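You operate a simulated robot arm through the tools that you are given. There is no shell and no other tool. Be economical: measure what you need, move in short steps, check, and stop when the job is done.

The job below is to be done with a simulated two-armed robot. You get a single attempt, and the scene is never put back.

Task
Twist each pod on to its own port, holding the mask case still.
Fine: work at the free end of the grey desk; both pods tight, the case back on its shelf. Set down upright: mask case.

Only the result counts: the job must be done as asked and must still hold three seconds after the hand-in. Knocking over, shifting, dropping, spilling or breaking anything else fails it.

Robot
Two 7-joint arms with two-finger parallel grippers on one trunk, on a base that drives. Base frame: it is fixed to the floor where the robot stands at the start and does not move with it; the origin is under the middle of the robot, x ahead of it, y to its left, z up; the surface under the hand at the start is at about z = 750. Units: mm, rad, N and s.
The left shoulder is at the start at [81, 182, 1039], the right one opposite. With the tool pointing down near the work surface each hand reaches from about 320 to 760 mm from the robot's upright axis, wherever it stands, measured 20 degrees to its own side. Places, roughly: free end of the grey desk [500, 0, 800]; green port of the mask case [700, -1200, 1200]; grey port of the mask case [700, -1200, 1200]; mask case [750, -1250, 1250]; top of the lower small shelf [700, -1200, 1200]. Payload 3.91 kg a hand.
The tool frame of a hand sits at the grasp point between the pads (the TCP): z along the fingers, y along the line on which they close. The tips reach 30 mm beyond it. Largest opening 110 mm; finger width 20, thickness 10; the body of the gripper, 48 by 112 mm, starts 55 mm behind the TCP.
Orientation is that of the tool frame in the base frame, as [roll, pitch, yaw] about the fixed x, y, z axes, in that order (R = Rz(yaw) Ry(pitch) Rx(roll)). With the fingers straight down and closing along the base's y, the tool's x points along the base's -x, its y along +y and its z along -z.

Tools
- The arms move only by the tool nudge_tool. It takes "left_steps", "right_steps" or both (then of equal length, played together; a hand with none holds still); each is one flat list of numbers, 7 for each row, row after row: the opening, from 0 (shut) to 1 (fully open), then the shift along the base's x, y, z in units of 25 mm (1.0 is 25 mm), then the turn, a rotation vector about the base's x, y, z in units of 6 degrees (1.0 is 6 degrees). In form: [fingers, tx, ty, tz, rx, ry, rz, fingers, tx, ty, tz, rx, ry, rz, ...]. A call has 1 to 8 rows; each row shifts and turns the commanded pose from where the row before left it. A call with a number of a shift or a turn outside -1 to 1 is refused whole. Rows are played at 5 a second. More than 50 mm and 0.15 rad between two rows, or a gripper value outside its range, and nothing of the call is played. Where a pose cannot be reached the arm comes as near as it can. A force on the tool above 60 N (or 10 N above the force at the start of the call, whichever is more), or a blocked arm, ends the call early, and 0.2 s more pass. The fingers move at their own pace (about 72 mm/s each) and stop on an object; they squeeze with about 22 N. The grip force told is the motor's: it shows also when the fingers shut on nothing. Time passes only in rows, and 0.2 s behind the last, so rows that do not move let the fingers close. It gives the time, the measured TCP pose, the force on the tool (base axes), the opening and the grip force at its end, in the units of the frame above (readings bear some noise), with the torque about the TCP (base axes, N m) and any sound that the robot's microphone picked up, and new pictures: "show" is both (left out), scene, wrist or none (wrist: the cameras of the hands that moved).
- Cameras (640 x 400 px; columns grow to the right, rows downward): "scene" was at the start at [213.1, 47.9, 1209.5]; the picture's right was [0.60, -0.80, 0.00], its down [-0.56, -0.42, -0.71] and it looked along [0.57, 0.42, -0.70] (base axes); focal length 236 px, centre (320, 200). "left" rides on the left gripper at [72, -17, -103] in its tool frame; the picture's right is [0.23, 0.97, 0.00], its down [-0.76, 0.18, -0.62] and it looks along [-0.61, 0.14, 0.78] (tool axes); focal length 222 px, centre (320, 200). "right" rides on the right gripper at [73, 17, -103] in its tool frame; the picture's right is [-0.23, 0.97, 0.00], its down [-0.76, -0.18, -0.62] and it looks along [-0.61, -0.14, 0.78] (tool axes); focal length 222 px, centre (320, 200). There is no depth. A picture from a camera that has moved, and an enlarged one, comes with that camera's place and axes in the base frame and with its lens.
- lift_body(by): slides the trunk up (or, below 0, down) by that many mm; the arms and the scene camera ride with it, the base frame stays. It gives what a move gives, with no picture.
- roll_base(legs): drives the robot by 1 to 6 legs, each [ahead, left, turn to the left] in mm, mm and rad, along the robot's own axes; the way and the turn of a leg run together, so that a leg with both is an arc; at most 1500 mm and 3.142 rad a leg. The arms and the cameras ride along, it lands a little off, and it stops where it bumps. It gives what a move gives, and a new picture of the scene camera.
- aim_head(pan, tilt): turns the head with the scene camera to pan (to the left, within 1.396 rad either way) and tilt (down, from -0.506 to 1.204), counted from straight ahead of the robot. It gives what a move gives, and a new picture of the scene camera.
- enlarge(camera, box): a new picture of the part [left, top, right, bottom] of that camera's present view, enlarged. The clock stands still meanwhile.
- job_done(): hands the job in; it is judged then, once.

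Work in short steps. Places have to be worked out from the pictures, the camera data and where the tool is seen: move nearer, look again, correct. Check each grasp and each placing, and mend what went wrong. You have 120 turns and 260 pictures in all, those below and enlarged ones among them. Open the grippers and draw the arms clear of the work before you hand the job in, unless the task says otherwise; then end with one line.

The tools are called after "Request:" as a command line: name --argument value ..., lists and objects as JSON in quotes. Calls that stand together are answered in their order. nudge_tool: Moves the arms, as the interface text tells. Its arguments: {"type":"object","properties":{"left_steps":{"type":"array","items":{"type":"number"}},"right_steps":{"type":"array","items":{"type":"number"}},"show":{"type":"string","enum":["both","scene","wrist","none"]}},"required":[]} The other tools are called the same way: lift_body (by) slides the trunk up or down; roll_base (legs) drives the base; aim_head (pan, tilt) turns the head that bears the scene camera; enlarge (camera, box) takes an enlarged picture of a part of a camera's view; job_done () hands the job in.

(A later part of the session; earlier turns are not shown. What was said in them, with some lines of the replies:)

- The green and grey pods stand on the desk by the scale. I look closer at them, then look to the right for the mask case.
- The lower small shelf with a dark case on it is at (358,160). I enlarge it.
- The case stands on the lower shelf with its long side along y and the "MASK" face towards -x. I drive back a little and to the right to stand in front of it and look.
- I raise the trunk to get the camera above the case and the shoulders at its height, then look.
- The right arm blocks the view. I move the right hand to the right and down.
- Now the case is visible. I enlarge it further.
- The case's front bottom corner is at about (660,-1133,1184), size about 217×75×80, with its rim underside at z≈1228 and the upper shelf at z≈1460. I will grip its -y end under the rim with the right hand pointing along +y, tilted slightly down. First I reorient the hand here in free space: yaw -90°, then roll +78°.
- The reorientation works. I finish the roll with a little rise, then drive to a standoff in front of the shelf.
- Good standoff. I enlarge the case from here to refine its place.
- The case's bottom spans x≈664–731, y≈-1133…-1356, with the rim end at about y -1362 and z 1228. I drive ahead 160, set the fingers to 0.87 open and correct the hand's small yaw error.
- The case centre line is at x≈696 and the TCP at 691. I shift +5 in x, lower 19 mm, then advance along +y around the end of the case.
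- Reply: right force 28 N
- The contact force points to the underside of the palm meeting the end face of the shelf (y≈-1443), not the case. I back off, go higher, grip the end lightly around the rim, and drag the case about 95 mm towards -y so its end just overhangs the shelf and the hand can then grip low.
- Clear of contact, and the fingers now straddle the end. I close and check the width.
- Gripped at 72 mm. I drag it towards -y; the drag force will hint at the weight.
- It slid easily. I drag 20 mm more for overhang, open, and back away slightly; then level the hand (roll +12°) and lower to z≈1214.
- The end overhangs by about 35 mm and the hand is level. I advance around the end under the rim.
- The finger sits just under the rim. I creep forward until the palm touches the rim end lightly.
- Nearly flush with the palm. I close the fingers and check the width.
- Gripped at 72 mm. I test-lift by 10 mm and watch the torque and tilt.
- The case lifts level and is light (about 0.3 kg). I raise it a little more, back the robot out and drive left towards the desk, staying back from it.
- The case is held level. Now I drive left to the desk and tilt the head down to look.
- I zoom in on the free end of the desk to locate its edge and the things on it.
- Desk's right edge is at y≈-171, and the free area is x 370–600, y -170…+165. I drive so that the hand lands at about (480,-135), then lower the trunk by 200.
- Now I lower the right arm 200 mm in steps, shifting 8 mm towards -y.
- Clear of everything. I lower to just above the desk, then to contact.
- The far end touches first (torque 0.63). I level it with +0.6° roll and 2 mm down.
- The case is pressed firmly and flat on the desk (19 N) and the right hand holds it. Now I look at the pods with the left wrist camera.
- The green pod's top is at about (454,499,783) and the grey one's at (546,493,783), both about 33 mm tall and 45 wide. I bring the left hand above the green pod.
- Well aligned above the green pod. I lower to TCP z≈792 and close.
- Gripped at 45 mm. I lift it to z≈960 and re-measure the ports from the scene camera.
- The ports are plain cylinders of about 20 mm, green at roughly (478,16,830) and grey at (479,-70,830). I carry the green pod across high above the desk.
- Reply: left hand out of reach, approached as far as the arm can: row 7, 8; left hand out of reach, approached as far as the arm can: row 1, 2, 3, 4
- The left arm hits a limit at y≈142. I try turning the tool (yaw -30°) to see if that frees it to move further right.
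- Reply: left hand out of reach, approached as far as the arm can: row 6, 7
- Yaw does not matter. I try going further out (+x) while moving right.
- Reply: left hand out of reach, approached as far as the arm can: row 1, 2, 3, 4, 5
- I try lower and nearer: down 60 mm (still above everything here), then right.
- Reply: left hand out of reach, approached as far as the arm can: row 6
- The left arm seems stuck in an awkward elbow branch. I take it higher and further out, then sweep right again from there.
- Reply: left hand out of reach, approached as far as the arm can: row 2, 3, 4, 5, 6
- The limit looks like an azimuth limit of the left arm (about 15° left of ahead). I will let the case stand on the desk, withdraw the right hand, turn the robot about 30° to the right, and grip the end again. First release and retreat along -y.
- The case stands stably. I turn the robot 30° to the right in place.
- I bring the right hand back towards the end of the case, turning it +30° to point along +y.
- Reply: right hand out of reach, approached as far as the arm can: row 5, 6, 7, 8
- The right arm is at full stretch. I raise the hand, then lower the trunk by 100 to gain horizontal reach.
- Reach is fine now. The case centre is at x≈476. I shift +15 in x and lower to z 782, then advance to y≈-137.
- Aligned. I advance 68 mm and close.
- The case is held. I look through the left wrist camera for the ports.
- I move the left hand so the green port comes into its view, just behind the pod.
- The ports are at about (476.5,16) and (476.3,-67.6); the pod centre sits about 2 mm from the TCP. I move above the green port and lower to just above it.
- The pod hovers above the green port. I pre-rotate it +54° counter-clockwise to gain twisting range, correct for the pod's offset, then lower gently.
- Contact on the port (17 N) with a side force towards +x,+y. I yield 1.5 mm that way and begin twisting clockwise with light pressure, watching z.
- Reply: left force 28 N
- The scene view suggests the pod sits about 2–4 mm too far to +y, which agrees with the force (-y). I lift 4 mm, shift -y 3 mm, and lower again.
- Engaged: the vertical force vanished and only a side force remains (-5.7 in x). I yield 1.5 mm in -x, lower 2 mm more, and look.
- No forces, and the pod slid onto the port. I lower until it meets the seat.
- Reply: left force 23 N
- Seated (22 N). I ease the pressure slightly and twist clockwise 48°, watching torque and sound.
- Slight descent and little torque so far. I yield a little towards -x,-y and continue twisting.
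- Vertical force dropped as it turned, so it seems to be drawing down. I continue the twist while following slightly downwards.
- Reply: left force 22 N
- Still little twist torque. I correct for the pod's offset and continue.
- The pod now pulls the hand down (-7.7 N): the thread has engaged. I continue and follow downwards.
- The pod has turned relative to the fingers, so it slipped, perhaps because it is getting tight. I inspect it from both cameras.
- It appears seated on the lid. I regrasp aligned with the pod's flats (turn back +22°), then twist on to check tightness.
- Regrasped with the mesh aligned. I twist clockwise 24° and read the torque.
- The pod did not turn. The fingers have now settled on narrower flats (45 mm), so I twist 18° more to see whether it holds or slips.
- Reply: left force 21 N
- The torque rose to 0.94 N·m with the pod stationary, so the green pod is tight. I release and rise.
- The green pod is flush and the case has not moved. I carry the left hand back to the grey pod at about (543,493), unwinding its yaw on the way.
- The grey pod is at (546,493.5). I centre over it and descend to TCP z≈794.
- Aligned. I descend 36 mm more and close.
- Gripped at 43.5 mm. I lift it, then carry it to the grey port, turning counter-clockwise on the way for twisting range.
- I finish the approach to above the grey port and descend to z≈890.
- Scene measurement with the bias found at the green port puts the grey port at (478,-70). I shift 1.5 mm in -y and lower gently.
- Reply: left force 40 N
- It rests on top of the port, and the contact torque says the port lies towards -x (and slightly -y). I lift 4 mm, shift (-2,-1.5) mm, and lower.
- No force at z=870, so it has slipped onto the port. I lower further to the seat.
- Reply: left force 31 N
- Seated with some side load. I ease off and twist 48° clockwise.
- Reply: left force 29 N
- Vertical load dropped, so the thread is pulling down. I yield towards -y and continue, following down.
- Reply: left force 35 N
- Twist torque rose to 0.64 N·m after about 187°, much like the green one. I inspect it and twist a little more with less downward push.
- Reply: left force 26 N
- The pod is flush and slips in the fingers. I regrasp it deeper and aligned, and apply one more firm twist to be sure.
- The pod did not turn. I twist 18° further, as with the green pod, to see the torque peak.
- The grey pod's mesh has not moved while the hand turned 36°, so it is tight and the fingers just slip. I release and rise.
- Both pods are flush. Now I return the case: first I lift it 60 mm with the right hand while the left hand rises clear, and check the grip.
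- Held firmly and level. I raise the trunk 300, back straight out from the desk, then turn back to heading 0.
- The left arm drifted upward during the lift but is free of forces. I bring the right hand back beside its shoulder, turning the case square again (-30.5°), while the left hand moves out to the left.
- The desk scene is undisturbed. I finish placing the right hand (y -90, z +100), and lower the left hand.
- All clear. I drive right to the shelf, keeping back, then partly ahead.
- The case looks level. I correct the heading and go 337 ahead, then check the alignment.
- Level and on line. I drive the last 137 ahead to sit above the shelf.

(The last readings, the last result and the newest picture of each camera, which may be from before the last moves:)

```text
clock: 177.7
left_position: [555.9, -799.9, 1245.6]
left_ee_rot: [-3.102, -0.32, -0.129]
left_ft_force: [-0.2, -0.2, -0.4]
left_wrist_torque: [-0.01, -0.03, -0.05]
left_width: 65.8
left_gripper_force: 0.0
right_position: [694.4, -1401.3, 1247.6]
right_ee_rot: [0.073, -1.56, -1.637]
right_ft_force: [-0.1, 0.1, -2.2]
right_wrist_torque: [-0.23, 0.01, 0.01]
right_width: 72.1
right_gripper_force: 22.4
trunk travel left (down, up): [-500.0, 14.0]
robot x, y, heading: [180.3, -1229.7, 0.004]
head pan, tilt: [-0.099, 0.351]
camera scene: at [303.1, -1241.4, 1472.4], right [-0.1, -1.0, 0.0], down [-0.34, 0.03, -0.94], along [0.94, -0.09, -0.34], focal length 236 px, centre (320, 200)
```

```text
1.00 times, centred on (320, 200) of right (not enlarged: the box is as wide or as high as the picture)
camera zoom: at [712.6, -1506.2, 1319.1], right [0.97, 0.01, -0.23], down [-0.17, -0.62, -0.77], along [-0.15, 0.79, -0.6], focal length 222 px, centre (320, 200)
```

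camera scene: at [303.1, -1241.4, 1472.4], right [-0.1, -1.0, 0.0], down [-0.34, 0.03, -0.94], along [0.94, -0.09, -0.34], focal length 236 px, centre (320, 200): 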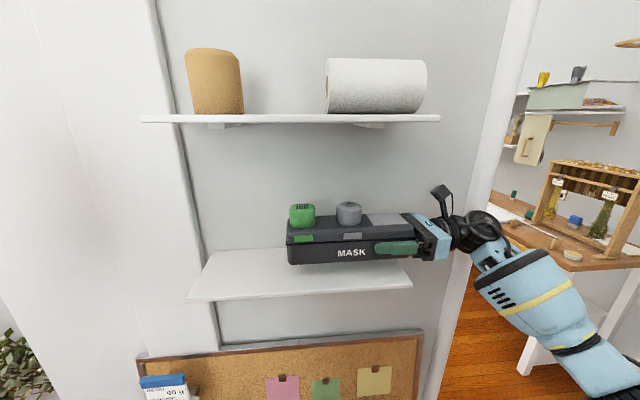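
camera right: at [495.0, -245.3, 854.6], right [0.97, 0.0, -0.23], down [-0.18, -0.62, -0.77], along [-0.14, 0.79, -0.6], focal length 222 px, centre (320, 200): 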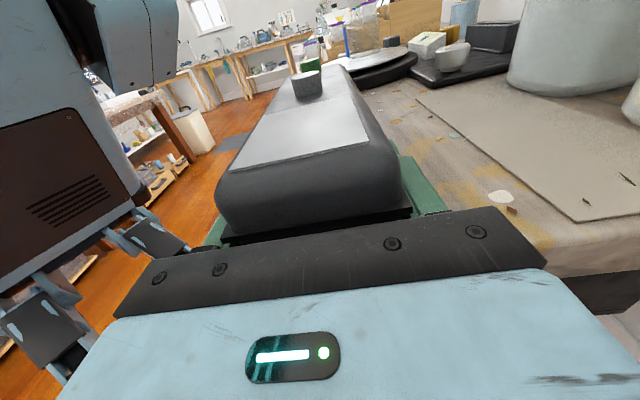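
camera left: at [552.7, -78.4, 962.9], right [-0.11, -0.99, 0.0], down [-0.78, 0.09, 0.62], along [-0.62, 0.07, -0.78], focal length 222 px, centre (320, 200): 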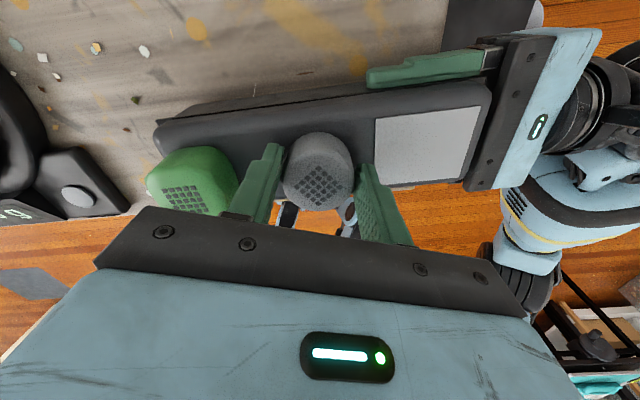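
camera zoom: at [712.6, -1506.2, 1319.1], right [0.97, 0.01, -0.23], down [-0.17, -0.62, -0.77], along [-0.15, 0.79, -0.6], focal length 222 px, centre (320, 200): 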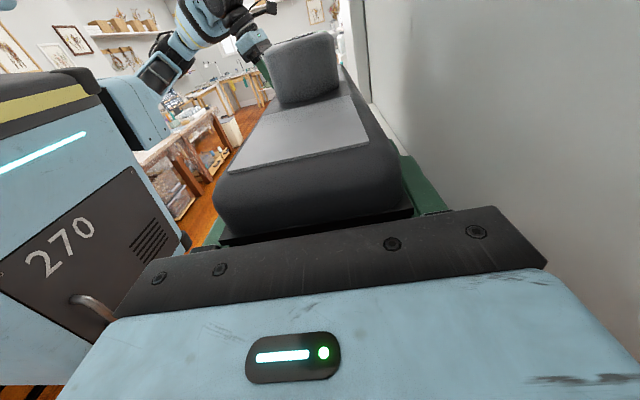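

Positioned over the shelf. I lower to contact.

Request:
nudge_tool --right_steps '[0, 0, 0, -0.5, 0, 0, 0, 0, 0, 0, -0.5, 0, 0, 0, 0, 0, 0, -0.12, 0, 0, 0, 0, 0, 0, -0.08, 0, 0, 0, 0, 0, 0, 0, 0, 0, 0]' --show "none"

Request:
enlarge --camera "scene" --box '[180, 170, 420, 320]'

```text
clock: 178.9
left_position: [557.7, -799.9, 1244.5]
left_ee_rot: [-3.102, -0.317, -0.13]
left_ft_force: [-0.3, 0.7, -0.4]
left_wrist_torque: [0.0, 0.02, 0.02]
left_width: 66.0
left_gripper_force: 0.1
right_position: [694.9, -1401.4, 1216.5]
right_ee_rot: [-0.055, -1.562, -1.51]
right_ft_force: [1.0, 0.0, -3.4]
right_wrist_torque: [-0.2, 0.01, 0.0]
right_width: 72.2
right_gripper_force: 22.5
trunk travel left (down, up): [-500.0, 14.0]
robot x, y, heading: [177.3, -1235.5, 0.007]
head pan, tilt: [-0.099, 0.351]
```

```text
2.67 times, centred on (300, 245) of scene
camera zoom: at [304.1, -1241.4, 1472.1], right [-0.1, -1.0, 0.0], down [-0.34, 0.03, -0.94], along [0.93, -0.09, -0.34], focal length 630 px, centre (373, 80)
```

zoom: 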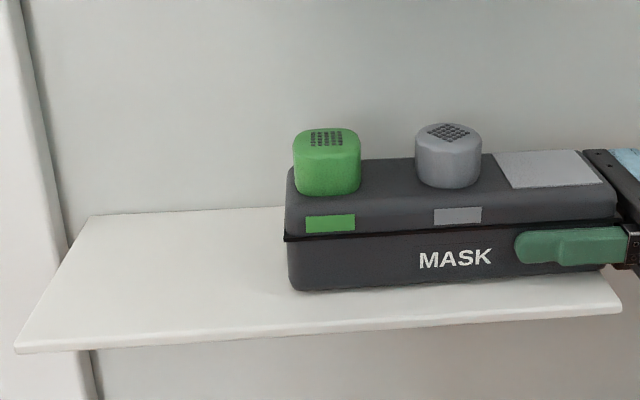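

Not yet touching (-3.4 N is its weight). I lower in 1.5 mm steps.

Request:
nudge_tool --right_steps '[0, 0, 0, -0.06, 0, 0, 0, 0, 0, 0, -0.04, 0, 0, 0, 0, 0, 0, 0, 0, 0, 0]' --show "none"

```text
clock: 179.7
left_position: [556.2, -800.9, 1246.0]
left_ee_rot: [-3.101, -0.319, -0.13]
left_ft_force: [0.5, -0.4, -0.8]
left_wrist_torque: [0.02, 0.01, 0.0]
left_width: 66.0
left_gripper_force: 0.0
right_position: [694.2, -1401.9, 1214.6]
right_ee_rot: [-0.03, -1.562, -1.534]
right_ft_force: [-1.2, 0.0, -2.9]
right_wrist_torque: [-0.24, -0.01, -0.01]
right_width: 71.9
right_gripper_force: 21.9
trunk travel left (down, up): [-500.0, 14.0]
robot x, y, heading: [182.4, -1229.4, 0.001]
head pan, tilt: [-0.099, 0.351]
```

Request:
nudge_tool --right_steps '[0, 0, 0, -0.06, 0, 0, 0, 0, 0, 0, 0, 0, 0, 0]' --show "none"

Request:
nudge_tool --right_steps '[0, 0, 0, -0.06, 0, 0, 0, 0, 0, 0, 0, 0, 0, 0]' --show "none"

```text
clock: 180.3
left_position: [556.5, -800.4, 1243.8]
left_ee_rot: [-3.101, -0.319, -0.128]
left_ft_force: [-0.2, -0.5, 0.1]
left_wrist_torque: [-0.02, 0.03, 0.04]
left_width: 66.0
left_gripper_force: 0.0
right_position: [694.1, -1401.5, 1213.3]
right_ee_rot: [0.025, -1.562, -1.59]
right_ft_force: [0.4, -0.7, 0.1]
right_wrist_torque: [0.23, 0.06, -0.17]
right_width: 71.8
right_gripper_force: 21.4
trunk travel left (down, up): [-500.0, 14.0]
robot x, y, heading: [178.4, -1229.2, 0.001]
head pan, tilt: [-0.099, 0.351]
```

```text
clock: 180.9
left_position: [557.6, -800.8, 1246.4]
left_ee_rot: [-3.1, -0.32, -0.13]
left_ft_force: [0.8, -0.2, 0.3]
left_wrist_torque: [0.03, 0.0, -0.02]
left_width: 65.9
left_gripper_force: 0.1
right_position: [694.2, -1402.1, 1212.5]
right_ee_rot: [0.124, -1.559, -1.691]
right_ft_force: [2.5, 1.2, 6.4]
right_wrist_torque: [0.59, 0.25, -0.17]
right_width: 72.1
right_gripper_force: 22.4
trunk travel left (down, up): [-500.0, 14.0]
robot x, y, heading: [176.0, -1231.6, 0.002]
head pan, tilt: [-0.099, 0.351]
```

It is resting on the shelf. I open and withdraw along -y.

Request:
nudge_tool --right_steps '[0.87, 0, 0, 0, 0, 0, 0, 0.87, 0, 0, 0, 0, 0, 0, 0.87, 0, -1, 0, 0, 0, 0, 0.87, 0, -1, 0, 0, 0, 0, 0.87, 0, -1, 0, 0, 0, 0, 0.87, 0, -1, 0, 0, 0, 0]' --show "wrist"

Request:
enlarge --camera "scene" --box '[220, 170, 460, 320]'

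```text
clock: 182.3
left_position: [556.6, -801.9, 1243.7]
left_ee_rot: [-3.099, -0.319, -0.128]
left_ft_force: [0.6, 0.2, 0.3]
left_wrist_torque: [0.0, -0.01, 0.0]
left_width: 66.0
left_gripper_force: 0.1
right_position: [695.2, -1501.9, 1211.3]
right_ee_rot: [0.109, -1.562, -1.672]
right_ft_force: [0.0, 0.1, 0.5]
right_wrist_torque: [-0.01, 0.01, -0.01]
right_width: 95.6
right_gripper_force: 0.1
trunk travel left (down, up): [-500.0, 14.0]
robot x, y, heading: [179.8, -1234.9, 0.002]
head pan, tilt: [-0.099, 0.351]
camera right: at [714.0, -1606.2, 1282.5], right [0.97, 0.01, -0.23], down [-0.17, -0.62, -0.77], along [-0.15, 0.79, -0.6], focal length 222 px, centre (320, 200)
```

right: 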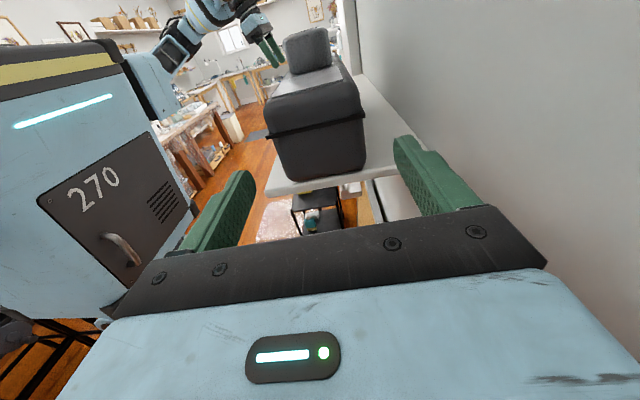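

```text
2.67 times, centred on (340, 245) of scene
camera zoom: at [303.6, -1241.8, 1472.2], right [-0.1, -1.0, 0.0], down [-0.34, 0.03, -0.94], along [0.93, -0.09, -0.34], focal length 630 px, centre (267, 80)
```

zoom: 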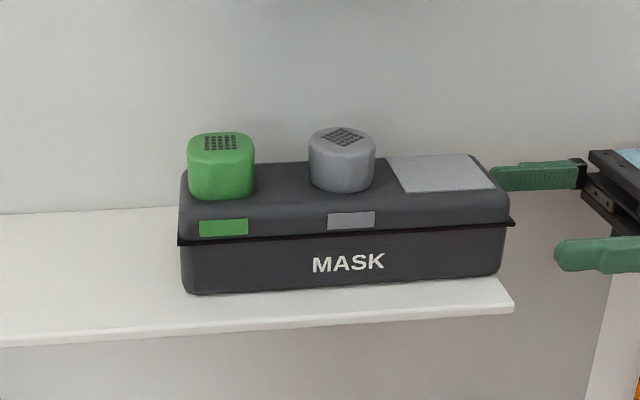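

The case stands upright at the shelf end. I close the fingers and gently push its end about 45 mm further in so it is fully supported.

Request:
nudge_tool --right_steps '[0, 0, 0, 0, 0, 0, 0, 0, 0, 0, 0, 0, 0, 0, 0, 0, 0.45, 0, 0, 0, 0, 0, 0, 0.45, 0, 0, 0, 0, 0, 0, 0.45, 0, 0, 0, 0, 0, 0, 0.45, 0, 0, 0, 0, 0, 0, 0.45, 0, 0, 0, 0, 0, 0, 0.45, 0, 0, 0, 0]' --show "wrist"

Request:
enlarge --camera "scene" --box '[200, 170, 440, 320]'

```text
clock: 184.1
left_position: [557.0, -799.6, 1244.5]
left_ee_rot: [-3.102, -0.318, -0.129]
left_ft_force: [0.2, -0.5, -1.1]
left_wrist_torque: [0.0, 0.0, 0.01]
left_width: 66.0
left_gripper_force: 0.0
right_position: [694.5, -1434.1, 1211.9]
right_ee_rot: [0.065, -1.563, -1.632]
right_ft_force: [-0.6, 0.3, 0.3]
right_wrist_torque: [-0.01, 0.01, 0.05]
right_width: 0.0
right_gripper_force: 22.2
trunk travel left (down, up): [-500.0, 14.0]
robot x, y, heading: [177.7, -1232.2, 0.005]
head pan, tilt: [-0.099, 0.351]
camera right: at [713.4, -1537.9, 1283.2], right [0.97, 0.01, -0.23], down [-0.17, -0.62, -0.77], along [-0.15, 0.79, -0.6], focal length 222 px, centre (320, 200)
```

right: 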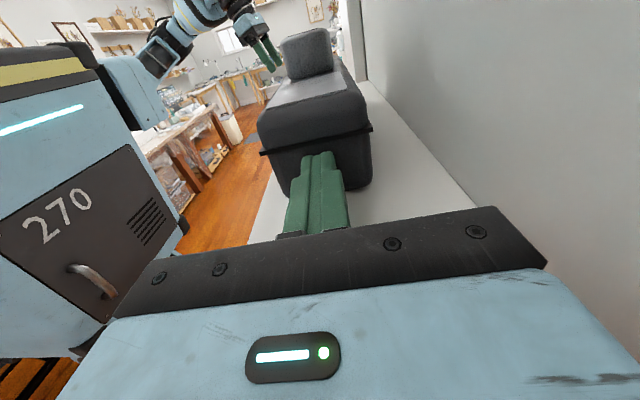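

```text
2.67 times, centred on (320, 245) of scene
camera zoom: at [303.7, -1241.2, 1472.2], right [-0.1, -1.0, 0.0], down [-0.34, 0.03, -0.94], along [0.93, -0.09, -0.34], focal length 630 px, centre (320, 80)
```

zoom: 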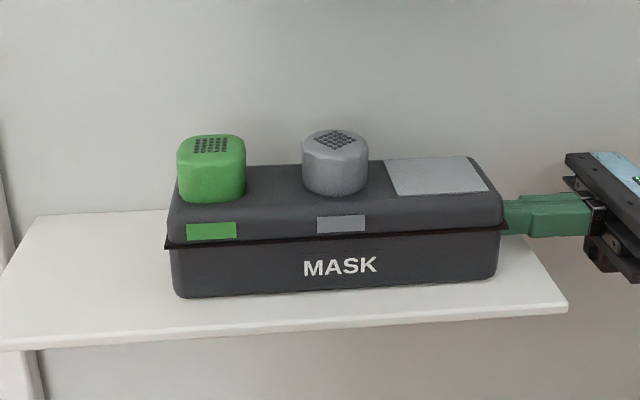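

The case is fully on the shelf and upright with both pods on. I withdraw the right hand, open it, and back the robot away.

Request:
nudge_tool --left_steps '[1, 0, 0, 0, 0, 0, 0, 1, 0, 0, 0, 0, 0, 0, 1, 0, 0, 0, 0, 0, 0, 1, 0, 0, 0, 0, 0, 0]' --right_steps '[0, 0, -1, 0, 0, 0, 0, 0, 0, -1, 0, 0, 0, 0, 0, 0, -1, 0, 0, 0, 0, 0.87, 0, 0, 0, 0, 0, 0]' --show "none"

Request:
roll_base --legs '[[-300, 0, 0]]'

Request:
enlarge --camera "scene" --box '[200, 150, 440, 300]'

```text
clock: 185.1
left_position: [556.9, -801.2, 1244.3]
left_ee_rot: [-3.1, -0.319, -0.131]
left_ft_force: [0.5, 0.1, 0.2]
left_wrist_torque: [0.01, -0.02, -0.01]
left_width: 109.9
left_gripper_force: 0.1
right_position: [695.7, -1508.4, 1212.5]
right_ee_rot: [0.05, -1.561, -1.617]
right_ft_force: [0.8, -0.4, 0.3]
right_wrist_torque: [0.02, 0.01, 0.01]
right_width: 53.9
right_gripper_force: 0.0
trunk travel left (down, up): [-500.0, 14.0]
robot x, y, heading: [176.7, -1229.6, 0.004]
head pan, tilt: [-0.099, 0.351]
```

```text
clock: 187.2
left_position: [255.3, -802.2, 1244.1]
left_ee_rot: [-3.101, -0.319, -0.129]
left_ft_force: [-0.5, -0.2, -0.7]
left_wrist_torque: [-0.01, 0.01, 0.02]
left_width: 110.2
left_gripper_force: 0.1
right_position: [392.8, -1510.0, 1213.3]
right_ee_rot: [-0.039, -1.561, -1.526]
right_ft_force: [-0.3, 0.6, -1.1]
right_wrist_torque: [-0.01, -0.02, 0.02]
right_width: 95.6
right_gripper_force: 0.1
trunk travel left (down, up): [-500.0, 14.0]
robot x, y, heading: [-123.8, -1234.0, 0.004]
head pan, tilt: [-0.099, 0.351]
camera scene: at [2.0, -1242.5, 1472.1], right [-0.1, -1.0, 0.0], down [-0.34, 0.03, -0.94], along [0.93, -0.09, -0.34], focal length 236 px, centre (320, 200)
```

scene: 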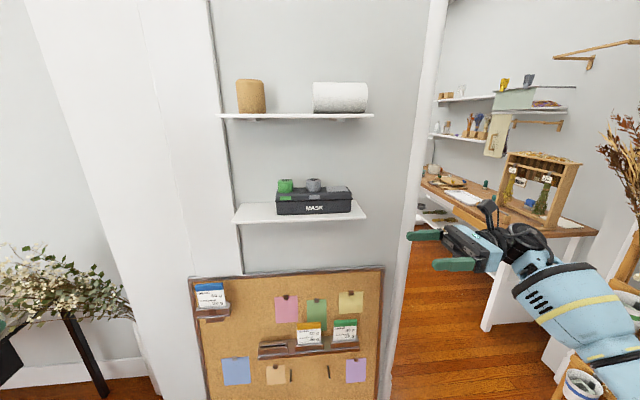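

```text
2.67 times, centred on (320, 225) of scene
camera zoom: at [2.0, -1242.5, 1472.1], right [-0.1, -1.0, 0.0], down [-0.34, 0.03, -0.94], along [0.93, -0.09, -0.34], focal length 630 px, centre (320, 133)
```

zoom: 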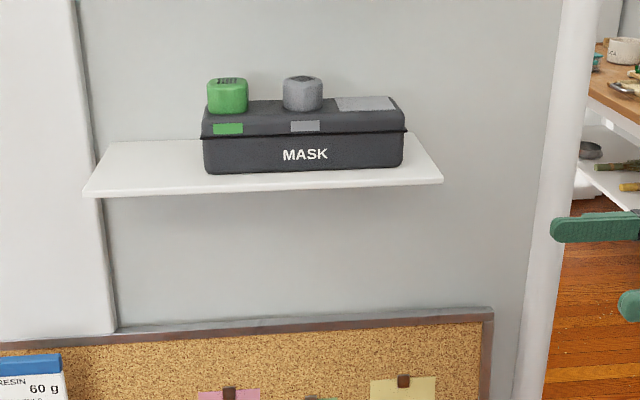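

The case stands upright on its shelf with both pods on, the grippers are open and the arms are clear. I hand the job in.

Request:
job_done

```text
The job is handed in.
```

I twisted both pods onto their matching ports at the free end of the desk, and the mask case is back upright on its shelf. I judged them tight because each stopped turning under further twist: the green pod held at about 0.94 N·m, and the grey pod's twist torque peaked at about 0.64 N·m. No click was heard from either pod.
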